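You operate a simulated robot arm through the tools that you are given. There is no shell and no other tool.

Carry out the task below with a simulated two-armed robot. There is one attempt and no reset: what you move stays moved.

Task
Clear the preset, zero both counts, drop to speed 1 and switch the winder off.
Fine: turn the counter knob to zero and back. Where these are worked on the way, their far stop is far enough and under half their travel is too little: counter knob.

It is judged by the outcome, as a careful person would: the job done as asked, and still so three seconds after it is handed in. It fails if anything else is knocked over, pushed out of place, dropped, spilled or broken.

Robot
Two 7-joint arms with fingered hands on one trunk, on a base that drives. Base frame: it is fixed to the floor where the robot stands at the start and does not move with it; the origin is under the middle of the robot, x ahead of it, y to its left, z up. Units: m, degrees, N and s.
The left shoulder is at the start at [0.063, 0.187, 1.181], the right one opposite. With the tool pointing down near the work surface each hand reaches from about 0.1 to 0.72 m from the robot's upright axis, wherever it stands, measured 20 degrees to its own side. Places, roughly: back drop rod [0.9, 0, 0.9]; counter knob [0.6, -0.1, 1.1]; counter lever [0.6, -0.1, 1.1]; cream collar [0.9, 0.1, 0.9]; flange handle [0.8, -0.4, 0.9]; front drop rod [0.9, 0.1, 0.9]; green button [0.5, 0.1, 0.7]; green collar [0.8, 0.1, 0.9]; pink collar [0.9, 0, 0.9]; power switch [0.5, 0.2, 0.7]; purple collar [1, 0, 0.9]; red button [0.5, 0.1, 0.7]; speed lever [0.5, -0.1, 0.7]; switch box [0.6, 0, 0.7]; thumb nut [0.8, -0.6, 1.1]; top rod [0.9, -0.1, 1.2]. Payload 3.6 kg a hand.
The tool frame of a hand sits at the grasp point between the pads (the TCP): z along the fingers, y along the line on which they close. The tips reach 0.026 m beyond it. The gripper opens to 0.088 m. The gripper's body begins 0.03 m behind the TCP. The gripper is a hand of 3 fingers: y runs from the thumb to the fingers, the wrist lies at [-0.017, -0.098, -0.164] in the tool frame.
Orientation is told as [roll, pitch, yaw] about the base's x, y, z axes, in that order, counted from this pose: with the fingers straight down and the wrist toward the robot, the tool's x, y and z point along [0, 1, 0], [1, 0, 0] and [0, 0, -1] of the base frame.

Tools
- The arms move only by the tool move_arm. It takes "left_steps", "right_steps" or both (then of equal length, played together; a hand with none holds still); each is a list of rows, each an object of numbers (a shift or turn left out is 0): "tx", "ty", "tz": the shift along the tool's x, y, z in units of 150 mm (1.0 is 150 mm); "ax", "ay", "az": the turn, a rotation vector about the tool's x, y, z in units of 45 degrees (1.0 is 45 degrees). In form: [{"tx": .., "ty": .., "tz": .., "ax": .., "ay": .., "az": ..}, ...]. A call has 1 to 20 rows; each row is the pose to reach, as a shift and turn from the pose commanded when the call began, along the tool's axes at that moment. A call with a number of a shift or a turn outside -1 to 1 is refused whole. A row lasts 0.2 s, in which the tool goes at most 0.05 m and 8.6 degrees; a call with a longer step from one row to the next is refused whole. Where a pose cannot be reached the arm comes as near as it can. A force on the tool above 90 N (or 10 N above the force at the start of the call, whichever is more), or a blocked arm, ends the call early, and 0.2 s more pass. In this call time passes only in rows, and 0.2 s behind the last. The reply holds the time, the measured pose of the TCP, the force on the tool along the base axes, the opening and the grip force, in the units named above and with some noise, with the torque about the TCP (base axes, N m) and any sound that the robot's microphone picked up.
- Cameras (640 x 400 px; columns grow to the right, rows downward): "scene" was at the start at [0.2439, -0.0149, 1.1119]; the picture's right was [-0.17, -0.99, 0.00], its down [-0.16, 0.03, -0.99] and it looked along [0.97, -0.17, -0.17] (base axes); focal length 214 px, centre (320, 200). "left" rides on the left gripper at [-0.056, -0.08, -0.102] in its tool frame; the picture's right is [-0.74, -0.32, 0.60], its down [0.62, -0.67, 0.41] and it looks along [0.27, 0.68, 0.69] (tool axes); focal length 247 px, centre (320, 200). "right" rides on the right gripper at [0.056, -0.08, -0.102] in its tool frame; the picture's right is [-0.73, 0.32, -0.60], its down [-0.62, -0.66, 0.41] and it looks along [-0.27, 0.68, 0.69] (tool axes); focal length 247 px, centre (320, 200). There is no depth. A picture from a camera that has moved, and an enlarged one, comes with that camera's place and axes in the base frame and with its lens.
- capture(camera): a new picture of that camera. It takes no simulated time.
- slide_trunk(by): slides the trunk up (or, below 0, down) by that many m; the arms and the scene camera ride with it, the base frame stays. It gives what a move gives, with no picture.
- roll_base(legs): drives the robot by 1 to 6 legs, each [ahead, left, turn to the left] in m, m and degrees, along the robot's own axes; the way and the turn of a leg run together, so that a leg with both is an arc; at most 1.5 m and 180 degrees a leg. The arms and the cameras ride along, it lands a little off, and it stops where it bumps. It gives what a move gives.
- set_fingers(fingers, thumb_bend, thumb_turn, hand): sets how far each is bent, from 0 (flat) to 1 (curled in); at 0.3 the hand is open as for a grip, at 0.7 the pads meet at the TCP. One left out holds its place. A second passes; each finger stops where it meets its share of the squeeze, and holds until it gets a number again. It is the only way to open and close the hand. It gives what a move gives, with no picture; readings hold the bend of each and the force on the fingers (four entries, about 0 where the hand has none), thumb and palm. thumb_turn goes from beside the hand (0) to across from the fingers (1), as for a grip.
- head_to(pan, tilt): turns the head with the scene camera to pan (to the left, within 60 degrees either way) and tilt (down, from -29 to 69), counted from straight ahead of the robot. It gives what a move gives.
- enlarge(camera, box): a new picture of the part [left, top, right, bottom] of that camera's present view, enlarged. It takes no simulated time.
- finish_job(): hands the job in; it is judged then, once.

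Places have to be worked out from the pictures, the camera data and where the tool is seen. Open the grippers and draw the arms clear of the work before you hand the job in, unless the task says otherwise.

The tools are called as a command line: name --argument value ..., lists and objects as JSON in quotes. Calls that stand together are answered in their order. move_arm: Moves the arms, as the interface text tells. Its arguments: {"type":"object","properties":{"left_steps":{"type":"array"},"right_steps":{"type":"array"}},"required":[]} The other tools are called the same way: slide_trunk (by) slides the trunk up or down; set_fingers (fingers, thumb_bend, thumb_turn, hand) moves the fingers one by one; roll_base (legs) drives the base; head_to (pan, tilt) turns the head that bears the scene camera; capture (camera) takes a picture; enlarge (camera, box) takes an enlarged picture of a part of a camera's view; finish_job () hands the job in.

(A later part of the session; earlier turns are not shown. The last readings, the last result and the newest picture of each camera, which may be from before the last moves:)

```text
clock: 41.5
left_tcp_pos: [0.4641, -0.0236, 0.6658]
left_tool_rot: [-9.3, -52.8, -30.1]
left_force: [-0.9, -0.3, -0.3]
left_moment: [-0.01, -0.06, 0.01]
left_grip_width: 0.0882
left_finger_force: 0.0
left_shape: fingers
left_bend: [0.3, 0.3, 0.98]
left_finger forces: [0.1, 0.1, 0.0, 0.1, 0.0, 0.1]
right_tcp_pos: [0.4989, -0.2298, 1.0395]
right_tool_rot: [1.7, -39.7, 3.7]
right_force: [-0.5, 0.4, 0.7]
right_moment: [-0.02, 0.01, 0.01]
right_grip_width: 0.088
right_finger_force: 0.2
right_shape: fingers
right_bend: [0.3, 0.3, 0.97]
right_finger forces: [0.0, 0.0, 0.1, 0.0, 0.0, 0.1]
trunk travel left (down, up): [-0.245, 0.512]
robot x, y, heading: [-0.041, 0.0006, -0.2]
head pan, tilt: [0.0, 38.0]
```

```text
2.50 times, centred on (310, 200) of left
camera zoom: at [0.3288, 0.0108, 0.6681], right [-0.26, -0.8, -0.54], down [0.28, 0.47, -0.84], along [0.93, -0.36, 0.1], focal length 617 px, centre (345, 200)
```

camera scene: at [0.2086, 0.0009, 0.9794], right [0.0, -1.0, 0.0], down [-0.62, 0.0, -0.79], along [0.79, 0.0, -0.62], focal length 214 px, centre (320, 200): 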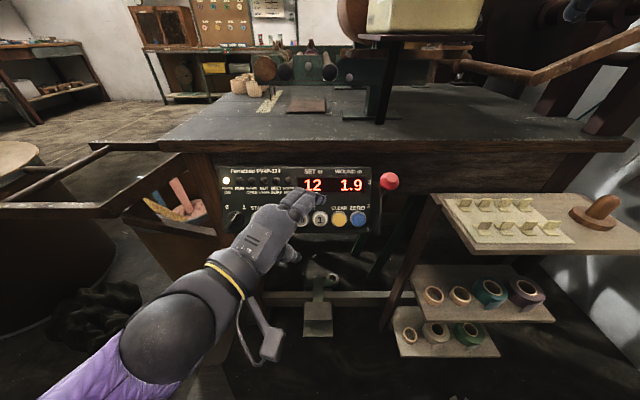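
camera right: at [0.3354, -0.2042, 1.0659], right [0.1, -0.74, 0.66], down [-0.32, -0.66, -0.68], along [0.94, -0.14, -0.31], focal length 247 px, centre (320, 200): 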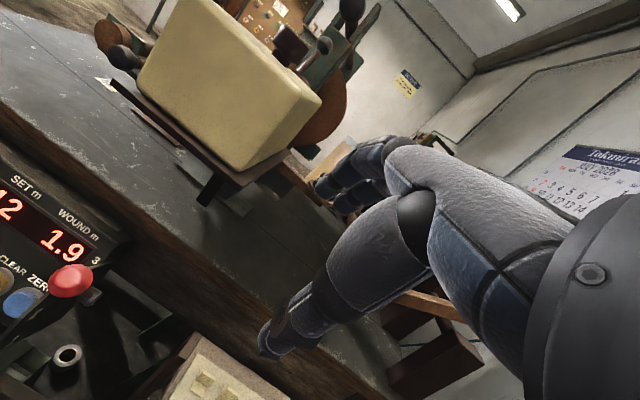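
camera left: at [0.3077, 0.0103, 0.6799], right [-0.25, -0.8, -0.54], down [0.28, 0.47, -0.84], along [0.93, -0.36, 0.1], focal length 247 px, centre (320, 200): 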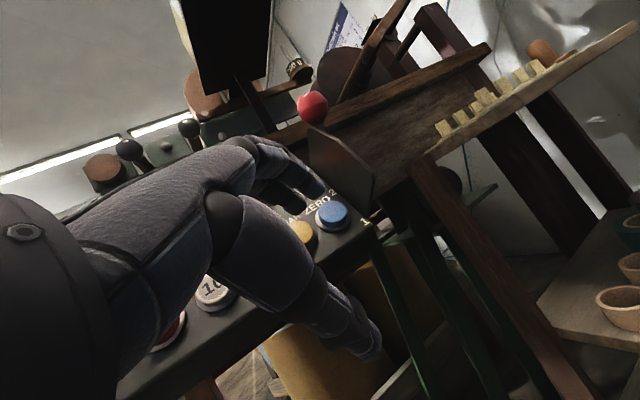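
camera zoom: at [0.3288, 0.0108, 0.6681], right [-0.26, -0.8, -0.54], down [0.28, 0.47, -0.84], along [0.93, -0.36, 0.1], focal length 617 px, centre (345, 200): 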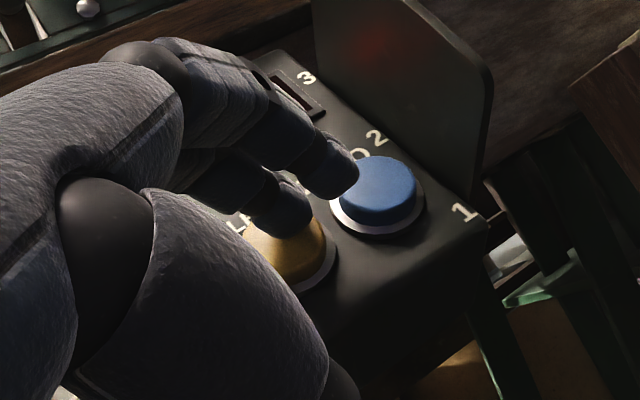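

The left fingertip is right over the yellow button, the other fingertip trails. I advance slowly 8 mm more and check force and display.

move_arm --left_steps '[{"tx": 0.0115, "ty": 0.0011, "tz": 0.0163}, {"tx": 0.0208, "ty": 0.002, "tz": 0.0293}, {"tx": 0.0308, "ty": 0.0029, "tz": 0.0435}]'

enlarge --camera "scene" --box '[310, 150, 380, 240]'

enlarge --camera "left" --box '[220, 120, 400, 280]'

```text
clock: 42.4
left_tcp_pos: [0.4712, -0.0222, 0.6625]
left_tool_rot: [-9.3, -52.9, -30.2]
left_force: [-4.0, 0.9, 1.7]
left_moment: [-0.04, -0.19, -0.03]
left_grip_width: 0.0882
left_finger_force: 2.2
left_shape: fingers
left_bend: [0.3, 0.3, 0.98]
left_finger forces: [0.0, 3.7, 0.0, 0.0, 0.0, 0.1]
right_tcp_pos: [0.4991, -0.2289, 1.041]
right_tool_rot: [1.8, -39.6, 3.6]
right_force: [0.2, -0.5, 0.6]
right_moment: [-0.01, -0.01, -0.01]
right_grip_width: 0.0882
right_finger_force: 0.1
right_shape: fingers
right_bend: [0.3, 0.3, 0.97]
right_finger forces: [0.0, 0.0, 0.1, 0.0, 0.0, 0.0]
trunk travel left (down, up): [-0.245, 0.512]
robot x, y, heading: [-0.0417, 0.0004, -0.1]
head pan, tilt: [0.0, 38.0]
heard: click
```

```text
4.44 times, centred on (345, 195) of scene
camera zoom: at [0.2082, 0.0009, 0.9796], right [0.0, -1.0, 0.0], down [-0.62, 0.0, -0.79], along [0.79, 0.0, -0.62], focal length 953 px, centre (209, 222)
```

zoom: 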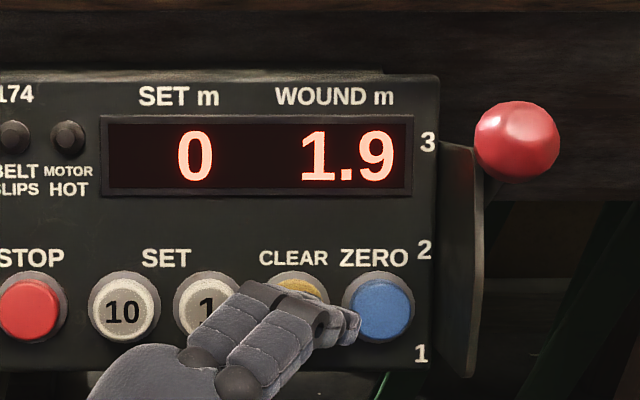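

```text
2.50 times, centred on (310, 200) of left
camera zoom: at [0.335, 0.0109, 0.6648], right [-0.26, -0.8, -0.54], down [0.28, 0.47, -0.84], along [0.93, -0.36, 0.1], focal length 617 px, centre (345, 200)
```

zoom: 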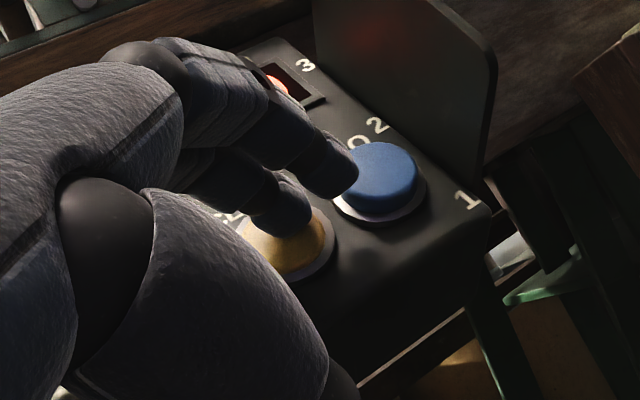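

SET now shows 0 with a click. I back off 30 mm along the normal and shift 33 mm right to hover over ZERO (kept slightly left to clear the lever plate).

move_arm --left_steps '[{"tx": -0.0577, "ty": -0.0055, "tz": -0.0815}, {"tx": -0.1154, "ty": -0.011, "tz": -0.163}, {"tx": -0.2029, "ty": 0.0228, "tz": -0.1032}, {"tx": -0.2904, "ty": 0.0565, "tz": -0.0434}]'

enlarge --camera "scene" --box '[310, 150, 380, 240]'

enlarge --camera "left" --box '[220, 100, 400, 260]'

```text
clock: 43.4
left_tcp_pos: [0.4452, -0.0568, 0.6774]
left_tool_rot: [-9.3, -52.9, -30.2]
left_force: [-0.3, -0.2, -0.4]
left_moment: [-0.01, 0.03, 0.0]
left_grip_width: 0.0881
left_finger_force: 0.0
left_shape: fingers
left_bend: [0.3, 0.3, 0.98]
left_finger forces: [0.0, 0.0, 0.1, 0.0, 0.0, 0.0]
right_tcp_pos: [0.4993, -0.2301, 1.0395]
right_tool_rot: [1.7, -39.6, 3.6]
right_force: [-0.1, 0.4, -0.2]
right_moment: [0.01, -0.01, -0.01]
right_grip_width: 0.0883
right_finger_force: 0.1
right_shape: fingers
right_bend: [0.3, 0.3, 0.97]
right_finger forces: [0.1, 0.0, 0.0, 0.1, 0.0, 0.0]
trunk travel left (down, up): [-0.245, 0.512]
robot x, y, heading: [-0.044, -0.0006, 0.1]
head pan, tilt: [0.0, 38.0]
```

```text
4.44 times, centred on (345, 195) of scene
camera zoom: at [0.2086, 0.0007, 0.9795], right [0.0, -1.0, 0.0], down [-0.62, 0.0, -0.79], along [0.79, 0.0, -0.62], focal length 953 px, centre (209, 222)
```

zoom: 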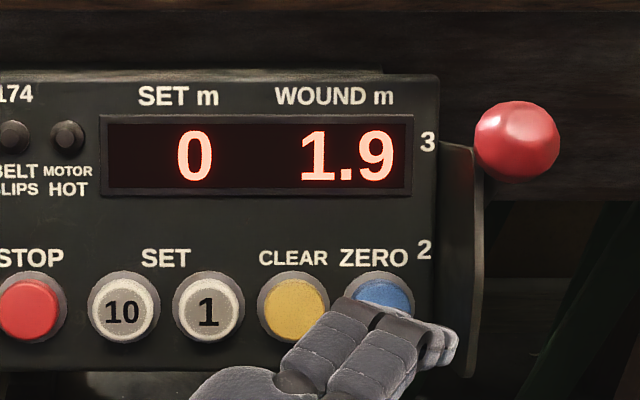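

```text
2.50 times, centred on (310, 180) of left
camera zoom: at [0.3095, -0.0229, 0.6792], right [-0.26, -0.8, -0.54], down [0.28, 0.47, -0.84], along [0.93, -0.36, 0.1], focal length 617 px, centre (345, 250)
```

zoom: 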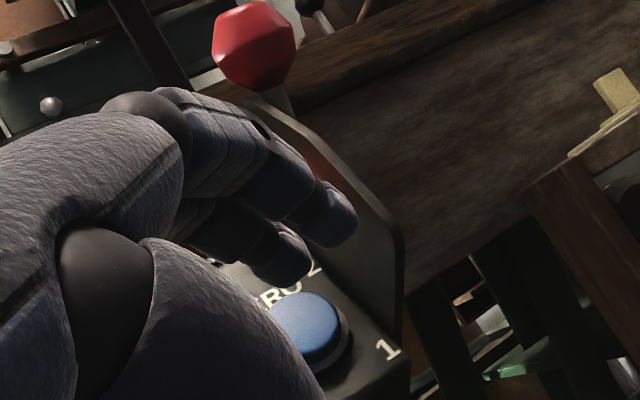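

The trailing fingertip passes near the fixed lever plate, so I shift 2.5 mm left while advancing onto the blue ZERO button, ending at the same depth that clicked CLEAR.

move_arm --left_steps '[{"tx": 0.0516, "ty": -0.0014, "tz": 0.0453}, {"tx": 0.09, "ty": 0.0022, "tz": 0.0997}, {"tx": 0.1131, "ty": 0.0044, "tz": 0.1323}, {"tx": 0.1285, "ty": 0.0059, "tz": 0.154}]'

enlarge --camera "scene" --box '[310, 150, 380, 240]'

enlarge --camera "left" --box '[220, 100, 400, 260]'

```text
clock: 44.4
left_tcp_pos: [0.4708, -0.0543, 0.6627]
left_tool_rot: [-9.4, -52.9, -30.2]
left_force: [-4.4, 1.1, 2.2]
left_moment: [-0.07, -0.23, 0.0]
left_grip_width: 0.0883
left_finger_force: 2.0
left_shape: fingers
left_bend: [0.3, 0.3, 0.98]
left_finger forces: [0.0, 4.7, 0.0, 0.1, 0.1, 0.0]
right_tcp_pos: [0.4969, -0.2297, 1.0398]
right_tool_rot: [1.7, -39.7, 3.7]
right_force: [-0.1, -0.6, 0.3]
right_moment: [0.02, -0.03, 0.01]
right_grip_width: 0.0882
right_finger_force: 0.1
right_shape: fingers
right_bend: [0.3, 0.3, 0.97]
right_finger forces: [0.0, 0.0, 0.0, 0.1, 0.0, 0.0]
trunk travel left (down, up): [-0.245, 0.512]
robot x, y, heading: [-0.0421, -0.0014, -0.1]
head pan, tilt: [0.0, 38.0]
heard: click
```

```text
4.44 times, centred on (345, 195) of scene
camera zoom: at [0.2081, 0.001, 0.9796], right [0.0, -1.0, 0.0], down [-0.62, 0.0, -0.79], along [0.79, 0.0, -0.62], focal length 953 px, centre (209, 222)
```

zoom: 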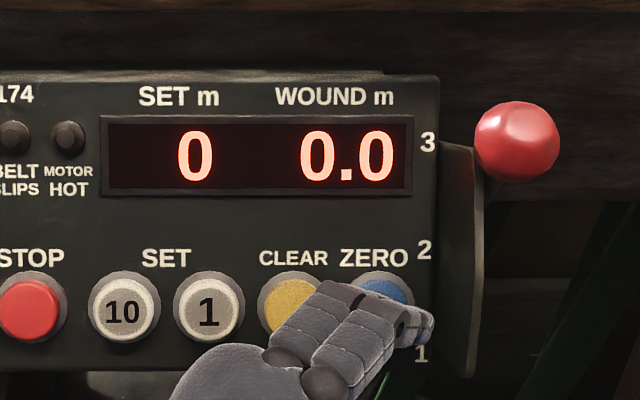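

```text
2.50 times, centred on (310, 180) of left
camera zoom: at [0.3352, -0.0205, 0.6646], right [-0.26, -0.8, -0.54], down [0.28, 0.47, -0.84], along [0.93, -0.36, 0.1], focal length 617 px, centre (345, 250)
```

zoom: 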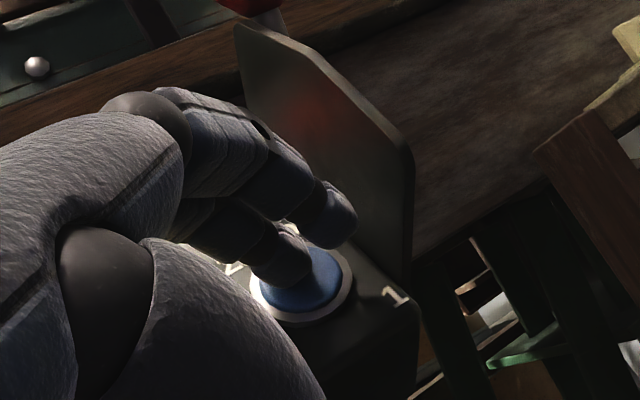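

WOUND shows 0.0. Now I back the left hand off and to the left (ready for the power switch), and bring the right hand straight down toward the lever side.

move_arm --left_steps '[{"tx": -0.077, "ty": -0.0073, "tz": -0.1087}, {"tx": -0.1539, "ty": -0.0147, "tz": -0.2173}, {"tx": 0.03, "ty": -0.085, "tz": -0.342}, {"tx": 0.21, "ty": -0.156, "tz": -0.468}, {"tx": 0.4, "ty": -0.227, "tz": -0.593}, {"tx": 0.58, "ty": -0.2975, "tz": -0.7185}]' --right_steps '[{"ty": -0.09, "tz": 0.11}, {"ty": -0.18, "tz": 0.22}, {"ty": -0.27, "tz": 0.33}, {"ty": -0.36, "tz": 0.44}, {"ty": -0.46, "tz": 0.55}, {"ty": -0.554, "tz": 0.666}]'

capture --camera "scene"

```text
clock: 45.8
left_tcp_pos: [0.436, 0.0856, 0.6816]
left_tool_rot: [-9.5, -52.7, -30.2]
left_force: [-0.1, 0.2, 0.0]
left_moment: [0.01, 0.0, 0.03]
left_grip_width: 0.0882
left_finger_force: 0.1
left_shape: fingers
left_bend: [0.3, 0.3, 0.98]
left_finger forces: [0.1, 0.0, 0.0, 0.0, 0.1, 0.0]
right_tcp_pos: [0.4983, -0.2295, 1.04]
right_tool_rot: [1.7, -39.7, 3.5]
right_force: [-0.1, -0.3, -0.2]
right_moment: [-0.01, -0.03, 0.01]
right_grip_width: 0.0881
right_finger_force: 0.0
right_shape: fingers
right_bend: [0.3, 0.3, 0.97]
right_finger forces: [0.0, 0.0, 0.1, 0.0, 0.1, 0.0]
right hand out of reach, approached as far as the arm can: row 1, 2, 3, 4, 5, 6
trunk travel left (down, up): [-0.245, 0.512]
robot x, y, heading: [-0.0439, -0.0011, 0.0]
head pan, tilt: [0.0, 38.0]
```

```text
taken
camera scene: at [0.2086, 0.001, 0.9795], right [0.0, -1.0, 0.0], down [-0.62, 0.0, -0.79], along [0.79, 0.0, -0.62], focal length 214 px, centre (320, 200)
```

scene: 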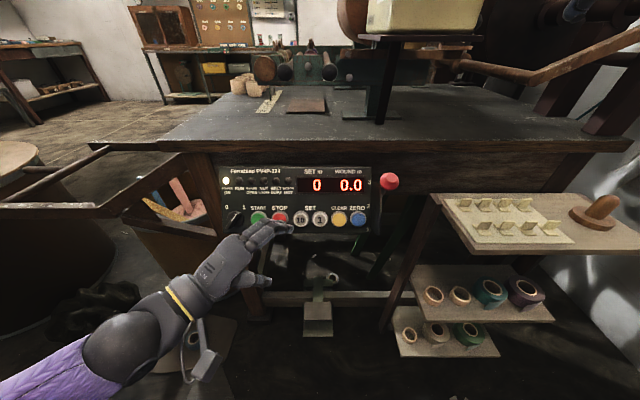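

The right arm is stuck at its folded limit. I look at where the right hand is relative to the counter before freeing it.

head_to --pan -40 --tilt 5

capture --camera "scene"

capture --camera "right"

```text
clock: 46.8
left_tcp_pos: [0.4364, 0.0855, 0.6828]
left_tool_rot: [-9.4, -52.8, -30.2]
left_force: [-0.1, 0.4, 0.2]
left_moment: [0.01, -0.01, -0.01]
left_grip_width: 0.0883
left_finger_force: 0.0
left_shape: fingers
left_bend: [0.3, 0.3, 0.98]
left_finger forces: [0.0, 0.0, 0.0, 0.1, 0.0, 0.0]
right_tcp_pos: [0.4984, -0.2302, 1.0407]
right_tool_rot: [1.8, -39.7, 3.6]
right_force: [-0.1, 0.7, -1.2]
right_moment: [0.01, -0.03, -0.02]
right_grip_width: 0.0881
right_finger_force: 0.0
right_shape: fingers
right_bend: [0.3, 0.3, 0.97]
right_finger forces: [0.0, 0.0, 0.0, 0.1, 0.1, 0.1]
trunk travel left (down, up): [-0.245, 0.512]
robot x, y, heading: [-0.041, -0.002, 0.1]
head pan, tilt: [-40.0, 5.0]
```

```text
taken
camera scene: at [0.1928, -0.0581, 1.0322], right [-0.64, -0.77, 0.0], down [-0.07, 0.06, -1.0], along [0.76, -0.64, -0.09], focal length 214 px, centre (320, 200)
```

scene: 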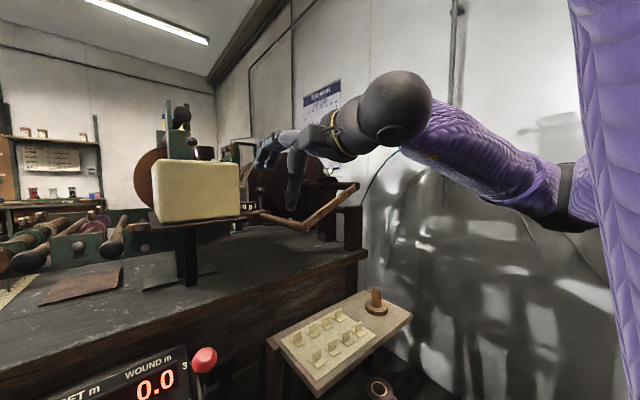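

```text
taken
camera right: at [0.3674, -0.1849, 1.0686], right [-0.08, -0.76, 0.65], down [-0.2, -0.62, -0.75], along [0.98, -0.19, -0.1], focal length 247 px, centre (320, 200)
```

right: 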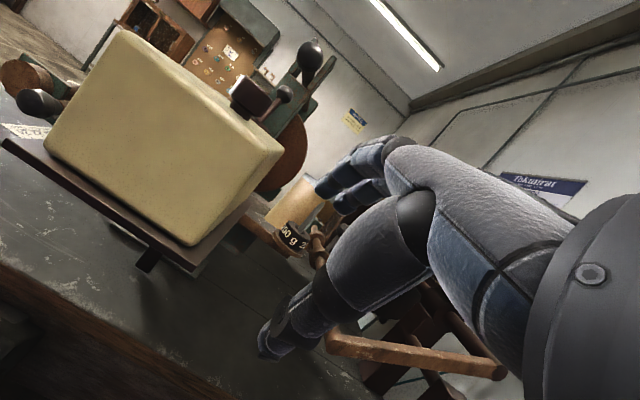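

The right hand is free in the air beside the counter. I send a null step to see whether its commanded pose is itself out of reach.

move_arm --right_steps '[{"tx": 0.0}]'

```text
clock: 47.2
left_tcp_pos: [0.4371, 0.0853, 0.6824]
left_tool_rot: [-9.4, -52.7, -30.2]
left_force: [0.1, 0.9, 0.7]
left_moment: [0.03, 0.0, 0.0]
left_grip_width: 0.0884
left_finger_force: 0.0
left_shape: fingers
left_bend: [0.3, 0.3, 0.98]
left_finger forces: [0.1, 0.0, 0.0, 0.0, 0.0, 0.1]
right_tcp_pos: [0.4992, -0.2294, 1.0406]
right_tool_rot: [1.7, -39.6, 3.6]
right_force: [0.2, -0.5, 0.8]
right_moment: [-0.01, 0.0, 0.0]
right_grip_width: 0.0881
right_finger_force: 0.0
right_shape: fingers
right_bend: [0.3, 0.3, 0.97]
right_finger forces: [0.0, 0.1, 0.0, 0.0, 0.1, 0.0]
trunk travel left (down, up): [-0.245, 0.512]
robot x, y, heading: [-0.0441, -0.0011, 0.1]
head pan, tilt: [-40.0, 5.0]
```

The pose itself is fine, so a joint limit blocks the straight descent. I yaw the right hand leftward (in line with its forearm) while lowering slightly.

move_arm --right_steps '[{"ay": 0.07, "az": -0.085}, {"ay": 0.14, "az": -0.17}, {"ay": 0.21, "az": -0.256}, {"ay": 0.28, "az": -0.34}, {"ay": 0.35, "az": -0.427}, {"ay": 0.426, "az": -0.513}]'

move_arm --right_steps '[{"ty": -0.07, "tz": 0.08}, {"ty": -0.14, "tz": 0.16}, {"ty": -0.21, "tz": 0.24}]'

```text
clock: 48.6
left_tcp_pos: [0.4366, 0.0858, 0.6831]
left_tool_rot: [-9.4, -52.8, -30.2]
left_force: [0.7, -0.8, 0.3]
left_moment: [-0.03, -0.02, -0.02]
left_grip_width: 0.0882
left_finger_force: 0.1
left_shape: fingers
left_bend: [0.3, 0.3, 0.98]
left_finger forces: [0.0, 0.1, 0.0, 0.0, 0.0, 0.0]
right_tcp_pos: [0.4969, -0.2314, 1.0397]
right_tool_rot: [1.5, -40.4, 33.8]
right_force: [-0.3, -0.3, 0.1]
right_moment: [0.01, 0.04, 0.02]
right_grip_width: 0.0881
right_finger_force: 0.1
right_shape: fingers
right_bend: [0.3, 0.3, 0.97]
right_finger forces: [0.1, 0.0, 0.1, 0.1, 0.0, 0.1]
trunk travel left (down, up): [-0.245, 0.512]
robot x, y, heading: [-0.0389, -0.0025, 0.1]
head pan, tilt: [-40.0, 5.0]
```

```text
clock: 49.4
left_tcp_pos: [0.4369, 0.0867, 0.6832]
left_tool_rot: [-9.4, -52.8, -30.1]
left_force: [0.0, 0.0, -0.8]
left_moment: [-0.01, -0.02, -0.04]
left_grip_width: 0.0883
left_finger_force: 0.0
left_shape: fingers
left_bend: [0.3, 0.3, 0.98]
left_finger forces: [0.0, 0.0, 0.0, 0.0, 0.0, 0.1]
right_tcp_pos: [0.4959, -0.2303, 0.9907]
right_tool_rot: [1.5, -40.3, 33.8]
right_force: [-0.8, -0.3, -0.2]
right_moment: [-0.01, -0.02, -0.03]
right_grip_width: 0.0883
right_finger_force: 0.1
right_shape: fingers
right_bend: [0.3, 0.3, 0.97]
right_finger forces: [0.0, 0.0, 0.0, 0.1, 0.0, 0.1]
trunk travel left (down, up): [-0.245, 0.512]
robot x, y, heading: [-0.0431, -0.005, 0.0]
head pan, tilt: [-40.0, 5.0]
```

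With the hand yawed ~34° left the right arm moves freely. I continue down and back to about [0.45,-0.24,0.88], away from the counter box.

move_arm --right_steps '[{"tx": 0.03, "ty": -0.15, "tz": 0.05}, {"tx": 0.06, "ty": -0.32, "tz": 0.13}, {"tx": 0.09, "ty": -0.5, "tz": 0.24}, {"tx": 0.115, "ty": -0.697, "tz": 0.371}]'

head_to --pan -25 --tilt 30

capture --camera "scene"

capture --camera "right"

```text
clock: 50.4
left_tcp_pos: [0.4366, 0.0846, 0.6826]
left_tool_rot: [-9.4, -52.8, -30.2]
left_force: [1.1, 0.3, -0.2]
left_moment: [-0.02, 0.01, 0.0]
left_grip_width: 0.0884
left_finger_force: 0.1
left_shape: fingers
left_bend: [0.3, 0.3, 0.98]
left_finger forces: [0.0, 0.1, 0.0, 0.0, 0.0, 0.1]
right_tcp_pos: [0.4474, -0.2395, 0.8814]
right_tool_rot: [1.4, -40.3, 33.8]
right_force: [1.0, -0.9, -0.2]
right_moment: [0.01, -0.04, -0.03]
right_grip_width: 0.0882
right_finger_force: 0.1
right_shape: fingers
right_bend: [0.3, 0.3, 0.97]
right_finger forces: [0.0, 0.0, 0.0, 0.0, 0.0, 0.0]
trunk travel left (down, up): [-0.245, 0.512]
robot x, y, heading: [-0.0445, 0.0, 0.2]
head pan, tilt: [-40.0, 5.0]
```

```text
clock: 51.3
left_tcp_pos: [0.4371, 0.0856, 0.6827]
left_tool_rot: [-9.4, -52.8, -30.3]
left_force: [-0.3, -0.6, 0.4]
left_moment: [0.02, -0.04, 0.02]
left_grip_width: 0.0883
left_finger_force: 0.1
left_shape: fingers
left_bend: [0.3, 0.3, 0.98]
left_finger forces: [0.0, 0.0, 0.0, 0.0, 0.0, 0.1]
right_tcp_pos: [0.4473, -0.2391, 0.883]
right_tool_rot: [1.5, -40.3, 33.6]
right_force: [-0.3, -0.4, -0.2]
right_moment: [-0.01, -0.02, 0.0]
right_grip_width: 0.0881
right_finger_force: 0.1
right_shape: fingers
right_bend: [0.3, 0.3, 0.97]
right_finger forces: [0.0, 0.0, 0.1, 0.1, 0.1, 0.0]
trunk travel left (down, up): [-0.245, 0.512]
robot x, y, heading: [-0.0429, 0.0016, -0.1]
head pan, tilt: [-25.0, 30.0]
```

```text
taken
camera scene: at [0.2043, -0.0374, 0.9919], right [-0.42, -0.91, 0.0], down [-0.45, 0.21, -0.87], along [0.79, -0.37, -0.5], focal length 214 px, centre (320, 200)
```

scene: 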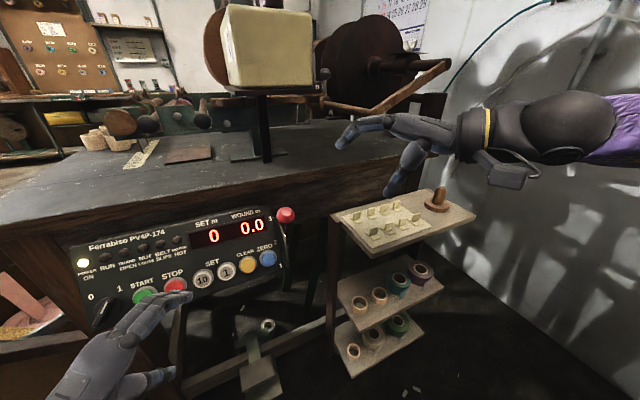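

```text
taken
camera right: at [0.3119, -0.266, 0.9095], right [0.31, -0.7, 0.65], down [0.15, -0.64, -0.76], along [0.94, 0.33, -0.09], focal length 247 px, centre (320, 200)
```

right: 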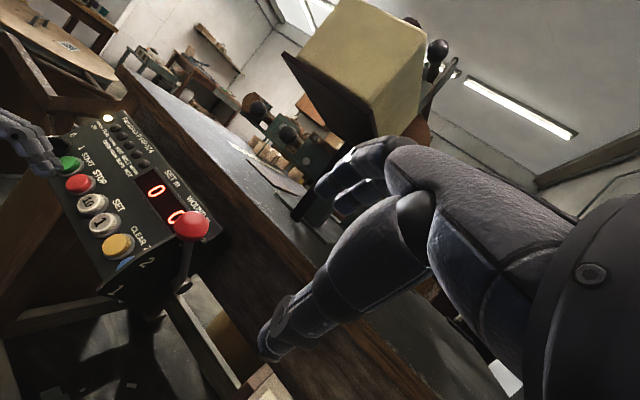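

The right wrist camera now shows the lever's shaft and pivot. I zoom in on it.

enlarge --camera "right" --box '[100, 170, 260, 330]'

enlarge --camera "scene" --box '[220, 180, 330, 290]'

```text
2.50 times, centred on (180, 250) of right
camera zoom: at [0.3119, -0.266, 0.9095], right [0.31, -0.7, 0.65], down [0.15, -0.64, -0.76], along [0.94, 0.33, -0.09], focal length 617 px, centre (670, 75)
```

zoom: 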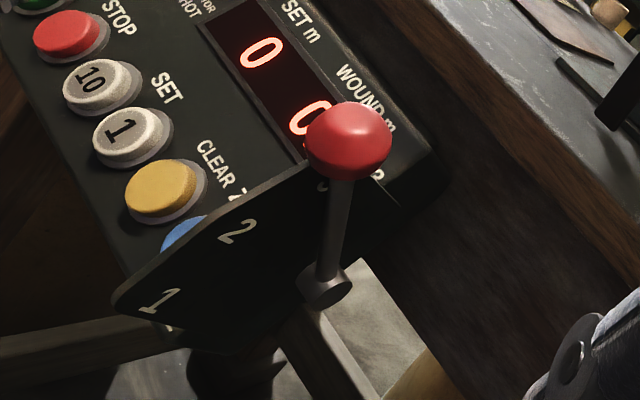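

```text
3.64 times, centred on (275, 235) of scene
camera zoom: at [0.2043, -0.0374, 0.9919], right [-0.42, -0.91, 0.0], down [-0.45, 0.21, -0.87], along [0.79, -0.37, -0.5], focal length 780 px, centre (484, 73)
```

zoom: 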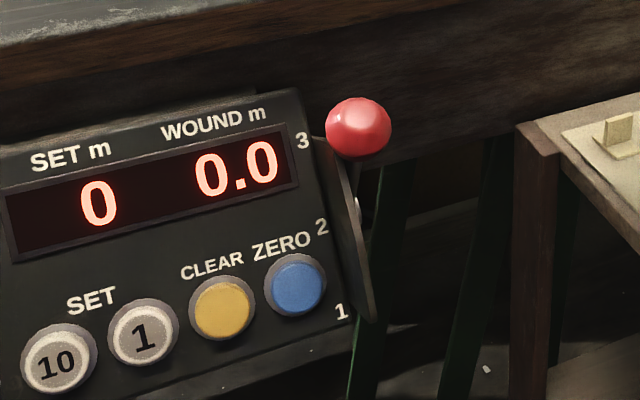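

The lever geometry is now clear: pivot near [0.552,-0.12,0.70], arm ≈96 mm, so the ball travels from [0.508,0.785] via [0.469,0.748] (x,z) to about [0.456,0.696] at speed 1. I bring the right hand to a stand-off pose in front of the ball, fingers along the panel normal, slightly right of the fixed plate.

move_arm --right_steps '[{"tx": 0.13, "ty": -0.004, "tz": 0.1, "ax": -0.1, "ay": -0.035, "az": 0.078}, {"tx": 0.26, "ty": -0.008, "tz": 0.2, "ax": -0.2, "ay": -0.07, "az": 0.156}, {"tx": 0.39, "ty": -0.012, "tz": 0.3, "ax": -0.3, "ay": -0.105, "az": 0.233}, {"tx": 0.52, "ty": -0.016, "tz": 0.4, "ax": -0.4, "ay": -0.14, "az": 0.311}, {"tx": 0.645, "ty": -0.02, "tz": 0.503, "ax": -0.503, "ay": -0.174, "az": 0.389}]'

capture --camera "scene"

capture --camera "right"

```text
clock: 52.5
left_tcp_pos: [0.436, 0.0855, 0.683]
left_tool_rot: [-9.4, -52.9, -30.2]
left_force: [0.5, 0.5, -0.1]
left_moment: [0.0, -0.01, -0.02]
left_grip_width: 0.0885
left_finger_force: 0.0
left_shape: fingers
left_bend: [0.3, 0.3, 0.98]
left_finger forces: [0.0, 0.0, 0.1, 0.1, 0.0, 0.0]
right_tcp_pos: [0.4441, -0.1823, 0.8253]
right_tool_rot: [21.7, -59.9, 0.0]
right_force: [0.0, -0.5, 0.2]
right_moment: [-0.01, 0.02, -0.01]
right_grip_width: 0.0882
right_finger_force: 0.0
right_shape: fingers
right_bend: [0.3, 0.3, 0.97]
right_finger forces: [0.1, 0.0, 0.1, 0.0, 0.0, 0.0]
right hand out of reach, approached as far as the arm can: row 4, 5
trunk travel left (down, up): [-0.245, 0.512]
robot x, y, heading: [-0.0428, 0.0039, 0.0]
head pan, tilt: [-25.0, 30.0]
```

```text
taken
camera scene: at [0.2043, -0.0372, 0.9918], right [-0.42, -0.91, 0.0], down [-0.45, 0.21, -0.87], along [0.79, -0.37, -0.5], focal length 214 px, centre (320, 200)
```

scene: 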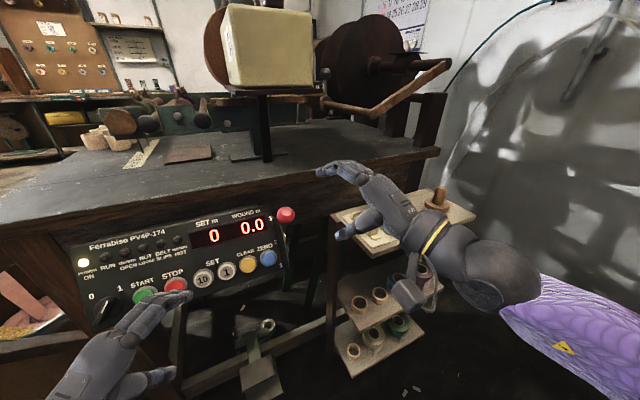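

```text
taken
camera right: at [0.304, -0.1687, 0.8149], right [-0.09, -0.9, 0.42], down [0.19, -0.43, -0.88], along [0.98, 0.0, 0.21], focal length 247 px, centre (320, 200)
```

right: 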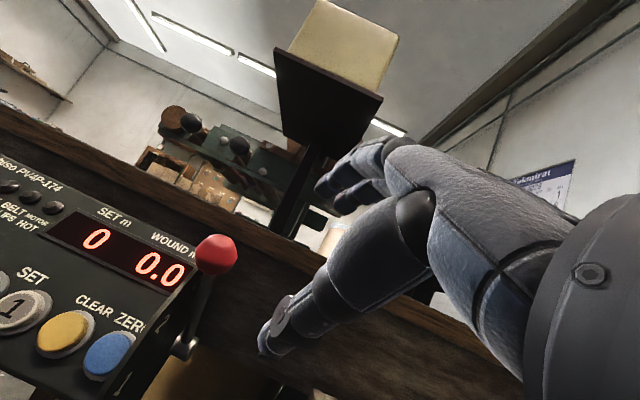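

The arm prefers more leftward yaw. I mirror the comfortable left-hand attitude (yaw ≈35°) and move to a stand-off in front of and above the ball.

move_arm --right_steps '[{"tx": 0.0, "ty": 0.0, "tz": 0.0, "ax": 0.08, "ay": 0.095, "az": -0.104}, {"tx": 0.05, "ty": -0.005, "tz": 0.03, "ax": 0.16, "ay": 0.19, "az": -0.208}, {"tx": 0.15, "ty": -0.01, "tz": 0.08, "ax": 0.246, "ay": 0.288, "az": -0.313}, {"tx": 0.309, "ty": -0.022, "tz": 0.158, "ax": 0.246, "ay": 0.288, "az": -0.313}]'

capture --camera "scene"

capture --camera "right"

```text
clock: 53.5
left_tcp_pos: [0.4367, 0.0857, 0.6823]
left_tool_rot: [-9.4, -52.8, -30.2]
left_force: [0.8, 0.3, 0.2]
left_moment: [0.04, 0.02, 0.01]
left_grip_width: 0.0884
left_finger_force: 0.1
left_shape: fingers
left_bend: [0.3, 0.3, 0.98]
left_finger forces: [0.0, 0.1, 0.1, 0.0, 0.0, 0.0]
right_tcp_pos: [0.4475, -0.1302, 0.8194]
right_tool_rot: [8.3, -52.4, 29.8]
right_force: [0.5, -0.4, -0.9]
right_moment: [0.0, -0.02, -0.03]
right_grip_width: 0.0882
right_finger_force: 0.1
right_shape: fingers
right_bend: [0.3, 0.3, 0.97]
right_finger forces: [0.0, 0.0, 0.1, 0.0, 0.0, 0.0]
trunk travel left (down, up): [-0.245, 0.512]
robot x, y, heading: [-0.0444, -0.0022, -0.0]
head pan, tilt: [-25.0, 30.0]
```

```text
taken
camera scene: at [0.2043, -0.0372, 0.9918], right [-0.42, -0.91, 0.0], down [-0.45, 0.21, -0.87], along [0.79, -0.37, -0.5], focal length 214 px, centre (320, 200)
```

scene: 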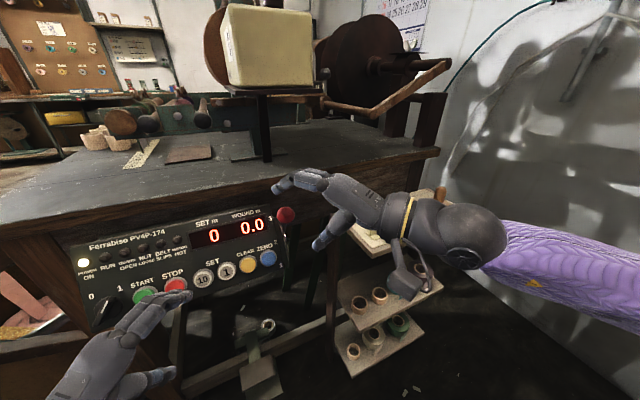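

```text
taken
camera right: at [0.3099, -0.1625, 0.823], right [0.24, -0.8, 0.55], down [0.27, -0.49, -0.83], along [0.93, 0.34, 0.1], focal length 247 px, centre (320, 200)
```

right: 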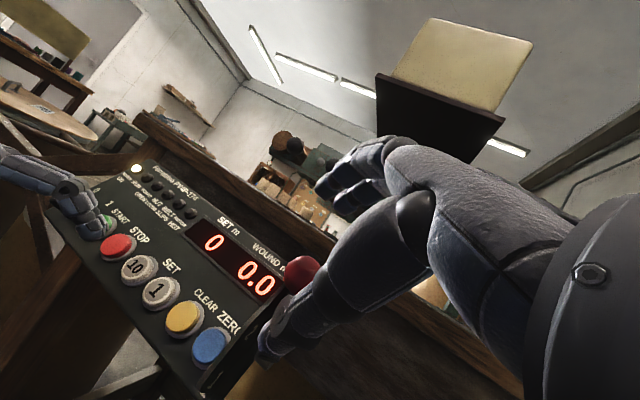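

The stand-off pose is reached, with the ball between fingers (above) and thumb (below). I move in so the right fingertip sits just above the ball, about 12 mm clear, and check.

move_arm --right_steps '[{"tx": -0.057, "ty": -0.01, "tz": 0.094}, {"tx": -0.113, "ty": -0.02, "tz": 0.189}, {"tx": -0.17, "ty": -0.03, "tz": 0.283}]'

enlarge --camera "scene" --box '[220, 140, 380, 280]'

enlarge --camera "right" --box '[180, 130, 400, 380]'

```text
clock: 54.3
left_tcp_pos: [0.4373, 0.0858, 0.6811]
left_tool_rot: [-9.5, -52.9, -30.1]
left_force: [-0.6, -0.7, 0.3]
left_moment: [0.01, -0.01, -0.01]
left_grip_width: 0.0883
left_finger_force: 0.0
left_shape: fingers
left_bend: [0.3, 0.3, 0.98]
left_finger forces: [0.0, 0.0, 0.0, 0.0, 0.0, 0.1]
right_tcp_pos: [0.4867, -0.1316, 0.7875]
right_tool_rot: [8.3, -52.5, 29.8]
right_force: [-0.2, 0.0, 0.6]
right_moment: [0.04, 0.0, 0.03]
right_grip_width: 0.0884
right_finger_force: 0.1
right_shape: fingers
right_bend: [0.3, 0.3, 0.97]
right_finger forces: [0.0, 0.0, 0.0, 0.0, 0.0, 0.0]
trunk travel left (down, up): [-0.245, 0.512]
robot x, y, heading: [-0.0427, -0.0006, 0.1]
head pan, tilt: [-25.0, 30.0]
```

```text
2.86 times, centred on (300, 210) of scene
camera zoom: at [0.2043, -0.0374, 0.9918], right [-0.42, -0.91, 0.0], down [-0.45, 0.21, -0.87], along [0.79, -0.37, -0.5], focal length 613 px, centre (377, 171)
```

zoom: 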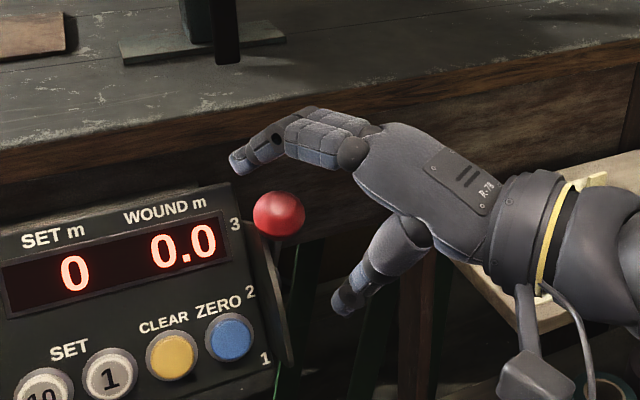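

```text
1.60 times, centred on (290, 255) of right
camera zoom: at [0.3487, -0.1634, 0.7913], right [0.24, -0.8, 0.55], down [0.27, -0.49, -0.83], along [0.93, 0.34, 0.1], focal length 395 px, centre (368, 112)
```

zoom: 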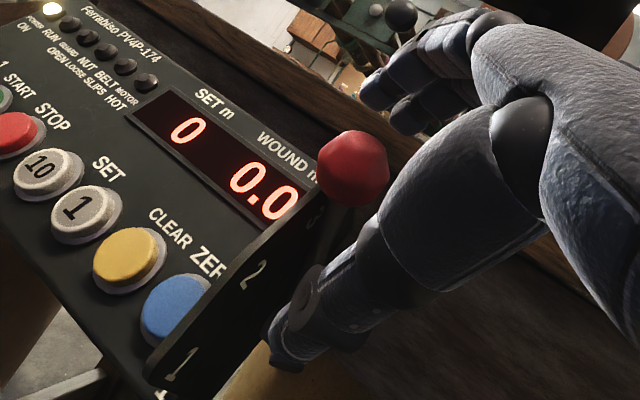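

The right fingertip is directly above the ball. I push it along its arc toward position 2 and check the response.

move_arm --right_steps '[{"tx": 0.0103, "ty": -0.038, "tz": 0.0063}, {"tx": 0.0206, "ty": -0.0759, "tz": 0.0127}, {"tx": 0.0516, "ty": -0.1377, "tz": 0.001}, {"tx": 0.0827, "ty": -0.1995, "tz": -0.0113}, {"tx": 0.1025, "ty": -0.2515, "tz": -0.0115}, {"tx": 0.1223, "ty": -0.3035, "tz": -0.0117}, {"tx": 0.1372, "ty": -0.3563, "tz": -0.0038}, {"tx": 0.1521, "ty": -0.4092, "tz": 0.0041}]'

enlarge --camera "scene" --box '[220, 140, 380, 280]'

enlarge --camera "right" --box '[180, 130, 400, 380]'

```text
clock: 56.1
left_tcp_pos: [0.437, 0.0865, 0.6829]
left_tool_rot: [-9.4, -52.7, -30.2]
left_force: [-0.2, -0.3, 0.2]
left_moment: [0.02, 0.0, -0.01]
left_grip_width: 0.0882
left_finger_force: 0.0
left_shape: fingers
left_bend: [0.3, 0.3, 0.98]
left_finger forces: [0.0, 0.1, 0.0, 0.0, 0.1, 0.0]
right_tcp_pos: [0.4411, -0.132, 0.7419]
right_tool_rot: [8.1, -52.5, 29.8]
right_force: [0.1, 0.2, 0.5]
right_moment: [0.04, 0.0, 0.01]
right_grip_width: 0.0887
right_finger_force: 0.0
right_shape: fingers
right_bend: [0.3, 0.3, 0.97]
right_finger forces: [0.0, 0.1, 0.0, 0.1, 0.1, 0.1]
trunk travel left (down, up): [-0.245, 0.512]
robot x, y, heading: [-0.0423, -0.0017, -0.1]
head pan, tilt: [-25.0, 30.0]
```

```text
2.86 times, centred on (300, 210) of scene
camera zoom: at [0.2043, -0.0374, 0.9918], right [-0.42, -0.91, 0.0], down [-0.45, 0.21, -0.87], along [0.79, -0.37, -0.5], focal length 613 px, centre (377, 171)
```

zoom: 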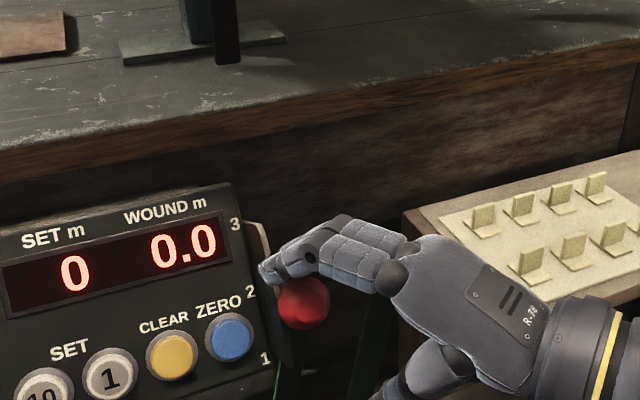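

```text
1.60 times, centred on (290, 255) of right
camera zoom: at [0.303, -0.1634, 0.7445], right [0.24, -0.8, 0.55], down [0.27, -0.49, -0.83], along [0.93, 0.34, 0.1], focal length 395 px, centre (368, 112)
```

zoom: 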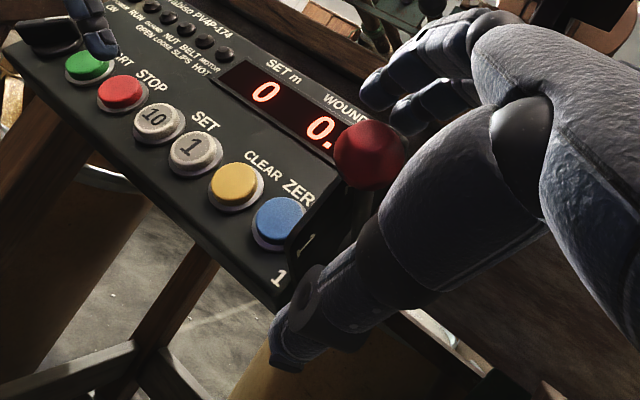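

The ball moved exactly as predicted to position 2 with little force. I continue along the arc to position 1.

move_arm --right_steps '[{"tx": 0.0094, "ty": -0.0525, "tz": 0.0164}, {"tx": 0.0187, "ty": -0.105, "tz": 0.0328}, {"tx": 0.0227, "ty": -0.155, "tz": 0.056}, {"tx": 0.0266, "ty": -0.2051, "tz": 0.0794}, {"tx": 0.023, "ty": -0.263, "tz": 0.119}, {"tx": 0.0194, "ty": -0.3211, "tz": 0.1591}]'

enlarge --camera "scene" --box '[220, 160, 380, 300]'

enlarge --camera "right" --box '[180, 130, 400, 380]'

```text
clock: 57.5
left_tcp_pos: [0.4366, 0.085, 0.6819]
left_tool_rot: [-9.5, -52.8, -30.2]
left_force: [0.2, -0.5, 0.6]
left_moment: [0.02, -0.02, 0.0]
left_grip_width: 0.0886
left_finger_force: 0.1
left_shape: fingers
left_bend: [0.3, 0.3, 0.98]
left_finger forces: [0.0, 0.0, 0.1, 0.0, 0.0, 0.0]
right_tcp_pos: [0.4292, -0.1324, 0.6882]
right_tool_rot: [8.1, -52.5, 29.8]
right_force: [-1.0, 0.3, 0.8]
right_moment: [-0.01, 0.02, 0.0]
right_grip_width: 0.0888
right_finger_force: 0.1
right_shape: fingers
right_bend: [0.3, 0.3, 0.97]
right_finger forces: [0.0, 0.0, 0.0, 0.0, 0.1, 0.0]
trunk travel left (down, up): [-0.245, 0.512]
robot x, y, heading: [-0.0406, 0.0009, 0.2]
head pan, tilt: [-25.0, 30.0]
```

```text
2.86 times, centred on (300, 230) of scene
camera zoom: at [0.2043, -0.0374, 0.9918], right [-0.42, -0.91, 0.0], down [-0.45, 0.21, -0.87], along [0.79, -0.37, -0.5], focal length 613 px, centre (377, 114)
```

zoom: 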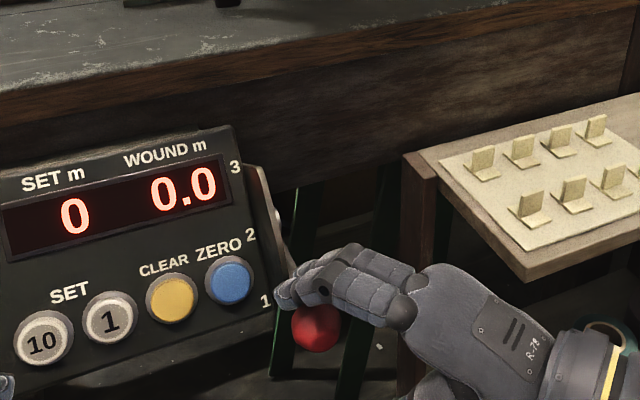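

```text
1.60 times, centred on (290, 255) of right
camera zoom: at [0.2911, -0.1638, 0.6918], right [0.24, -0.8, 0.55], down [0.27, -0.49, -0.83], along [0.93, 0.34, 0.1], focal length 395 px, centre (368, 112)
```

zoom: 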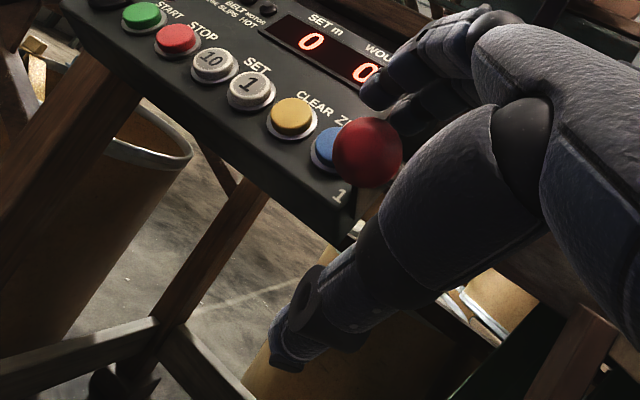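

The ball is at the predicted position-1 spot. I nudge 4 mm further to feel for the end stop.

move_arm --right_steps '[{"tx": 0.003, "ty": -0.0125, "tz": 0.003}, {"tx": 0.006, "ty": -0.025, "tz": 0.006}]'

enlarge --camera "scene" --box '[240, 200, 340, 300]'

```text
clock: 58.1
left_tcp_pos: [0.436, 0.085, 0.6809]
left_tool_rot: [-9.4, -52.8, -30.1]
left_force: [-0.3, 0.2, 0.0]
left_moment: [0.0, 0.01, 0.01]
left_grip_width: 0.0883
left_finger_force: 0.0
left_shape: fingers
left_bend: [0.3, 0.3, 0.98]
left_finger forces: [0.1, 0.1, 0.0, 0.0, 0.0, 0.0]
right_tcp_pos: [0.4267, -0.1323, 0.6847]
right_tool_rot: [8.1, -52.5, 29.9]
right_force: [-0.6, -1.1, 0.1]
right_moment: [0.03, 0.01, 0.02]
right_grip_width: 0.0885
right_finger_force: 0.1
right_shape: fingers
right_bend: [0.3, 0.3, 0.97]
right_finger forces: [0.1, 0.1, 0.0, 0.0, 0.1, 0.1]
trunk travel left (down, up): [-0.245, 0.512]
robot x, y, heading: [-0.0432, 0.0002, -0.0]
head pan, tilt: [-25.0, 30.0]
```

```text
4.00 times, centred on (290, 250) of scene
camera zoom: at [0.2043, -0.0374, 0.9918], right [-0.42, -0.91, 0.0], down [-0.45, 0.21, -0.87], along [0.79, -0.37, -0.5], focal length 858 px, centre (440, 0)
```

zoom: 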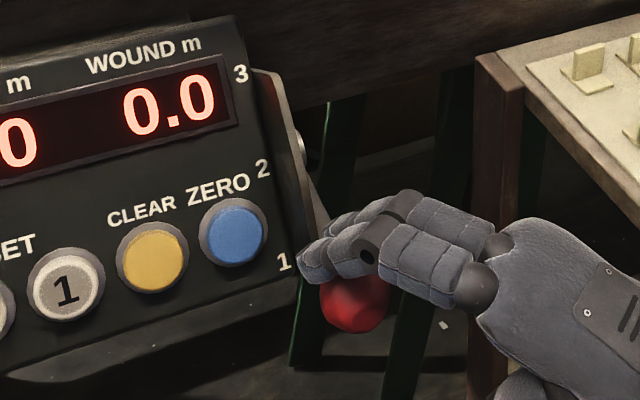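

No force and the ball no longer moves: the lever sits in its position-1 detent ahead of the finger. I lift slightly and back the right hand out along the normal.

move_arm --right_steps '[{"tx": -0.0117, "ty": 0.0507, "tz": -0.0117}, {"tx": 0.08, "ty": 0.04, "tz": -0.15}, {"tx": 0.16, "ty": 0.03, "tz": -0.28}, {"tx": 0.24, "ty": 0.02, "tz": -0.4}]'

enlarge --camera "scene" --box '[220, 160, 380, 300]'

capture --camera "right"

```text
clock: 59.1
left_tcp_pos: [0.4357, 0.0861, 0.6818]
left_tool_rot: [-9.4, -52.9, -30.2]
left_force: [-0.8, -0.5, -0.6]
left_moment: [-0.01, -0.04, -0.04]
left_grip_width: 0.0881
left_finger_force: 0.1
left_shape: fingers
left_bend: [0.3, 0.3, 0.98]
left_finger forces: [0.0, 0.1, 0.0, 0.1, 0.0, 0.0]
right_tcp_pos: [0.3692, -0.133, 0.7292]
right_tool_rot: [8.1, -52.5, 29.7]
right_force: [0.1, -0.2, 0.6]
right_moment: [0.0, -0.03, -0.03]
right_grip_width: 0.0885
right_finger_force: 0.1
right_shape: fingers
right_bend: [0.3, 0.3, 0.97]
right_finger forces: [0.0, 0.0, 0.1, 0.0, 0.0, 0.0]
trunk travel left (down, up): [-0.245, 0.512]
robot x, y, heading: [-0.0404, 0.0033, -0.2]
head pan, tilt: [-25.0, 30.0]
```

```text
2.86 times, centred on (300, 230) of scene
camera zoom: at [0.2042, -0.0373, 0.9919], right [-0.42, -0.91, 0.0], down [-0.45, 0.21, -0.87], along [0.79, -0.37, -0.5], focal length 613 px, centre (377, 114)
```

zoom: 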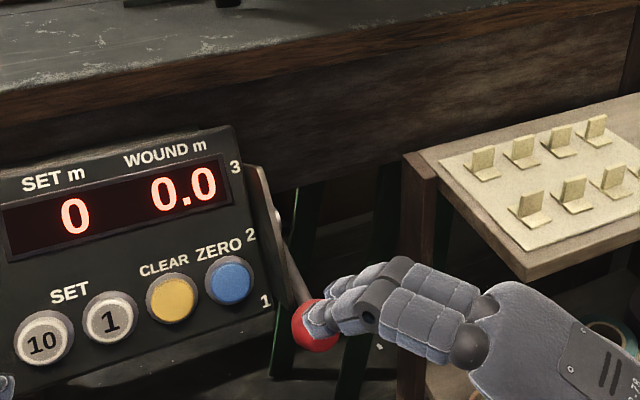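

```text
taken
camera right: at [0.2321, -0.1638, 0.7314], right [0.24, -0.8, 0.55], down [0.27, -0.49, -0.83], along [0.93, 0.34, 0.1], focal length 247 px, centre (320, 200)
```

right: 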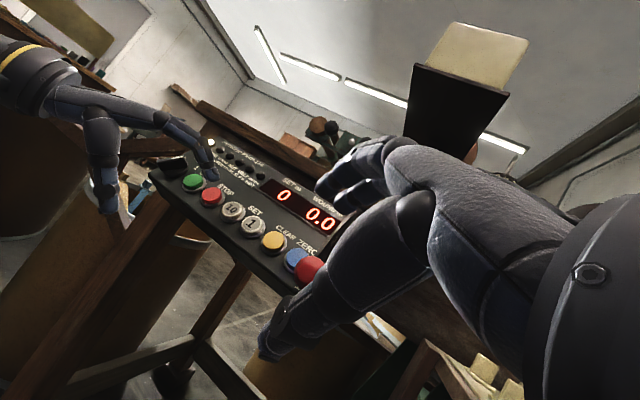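

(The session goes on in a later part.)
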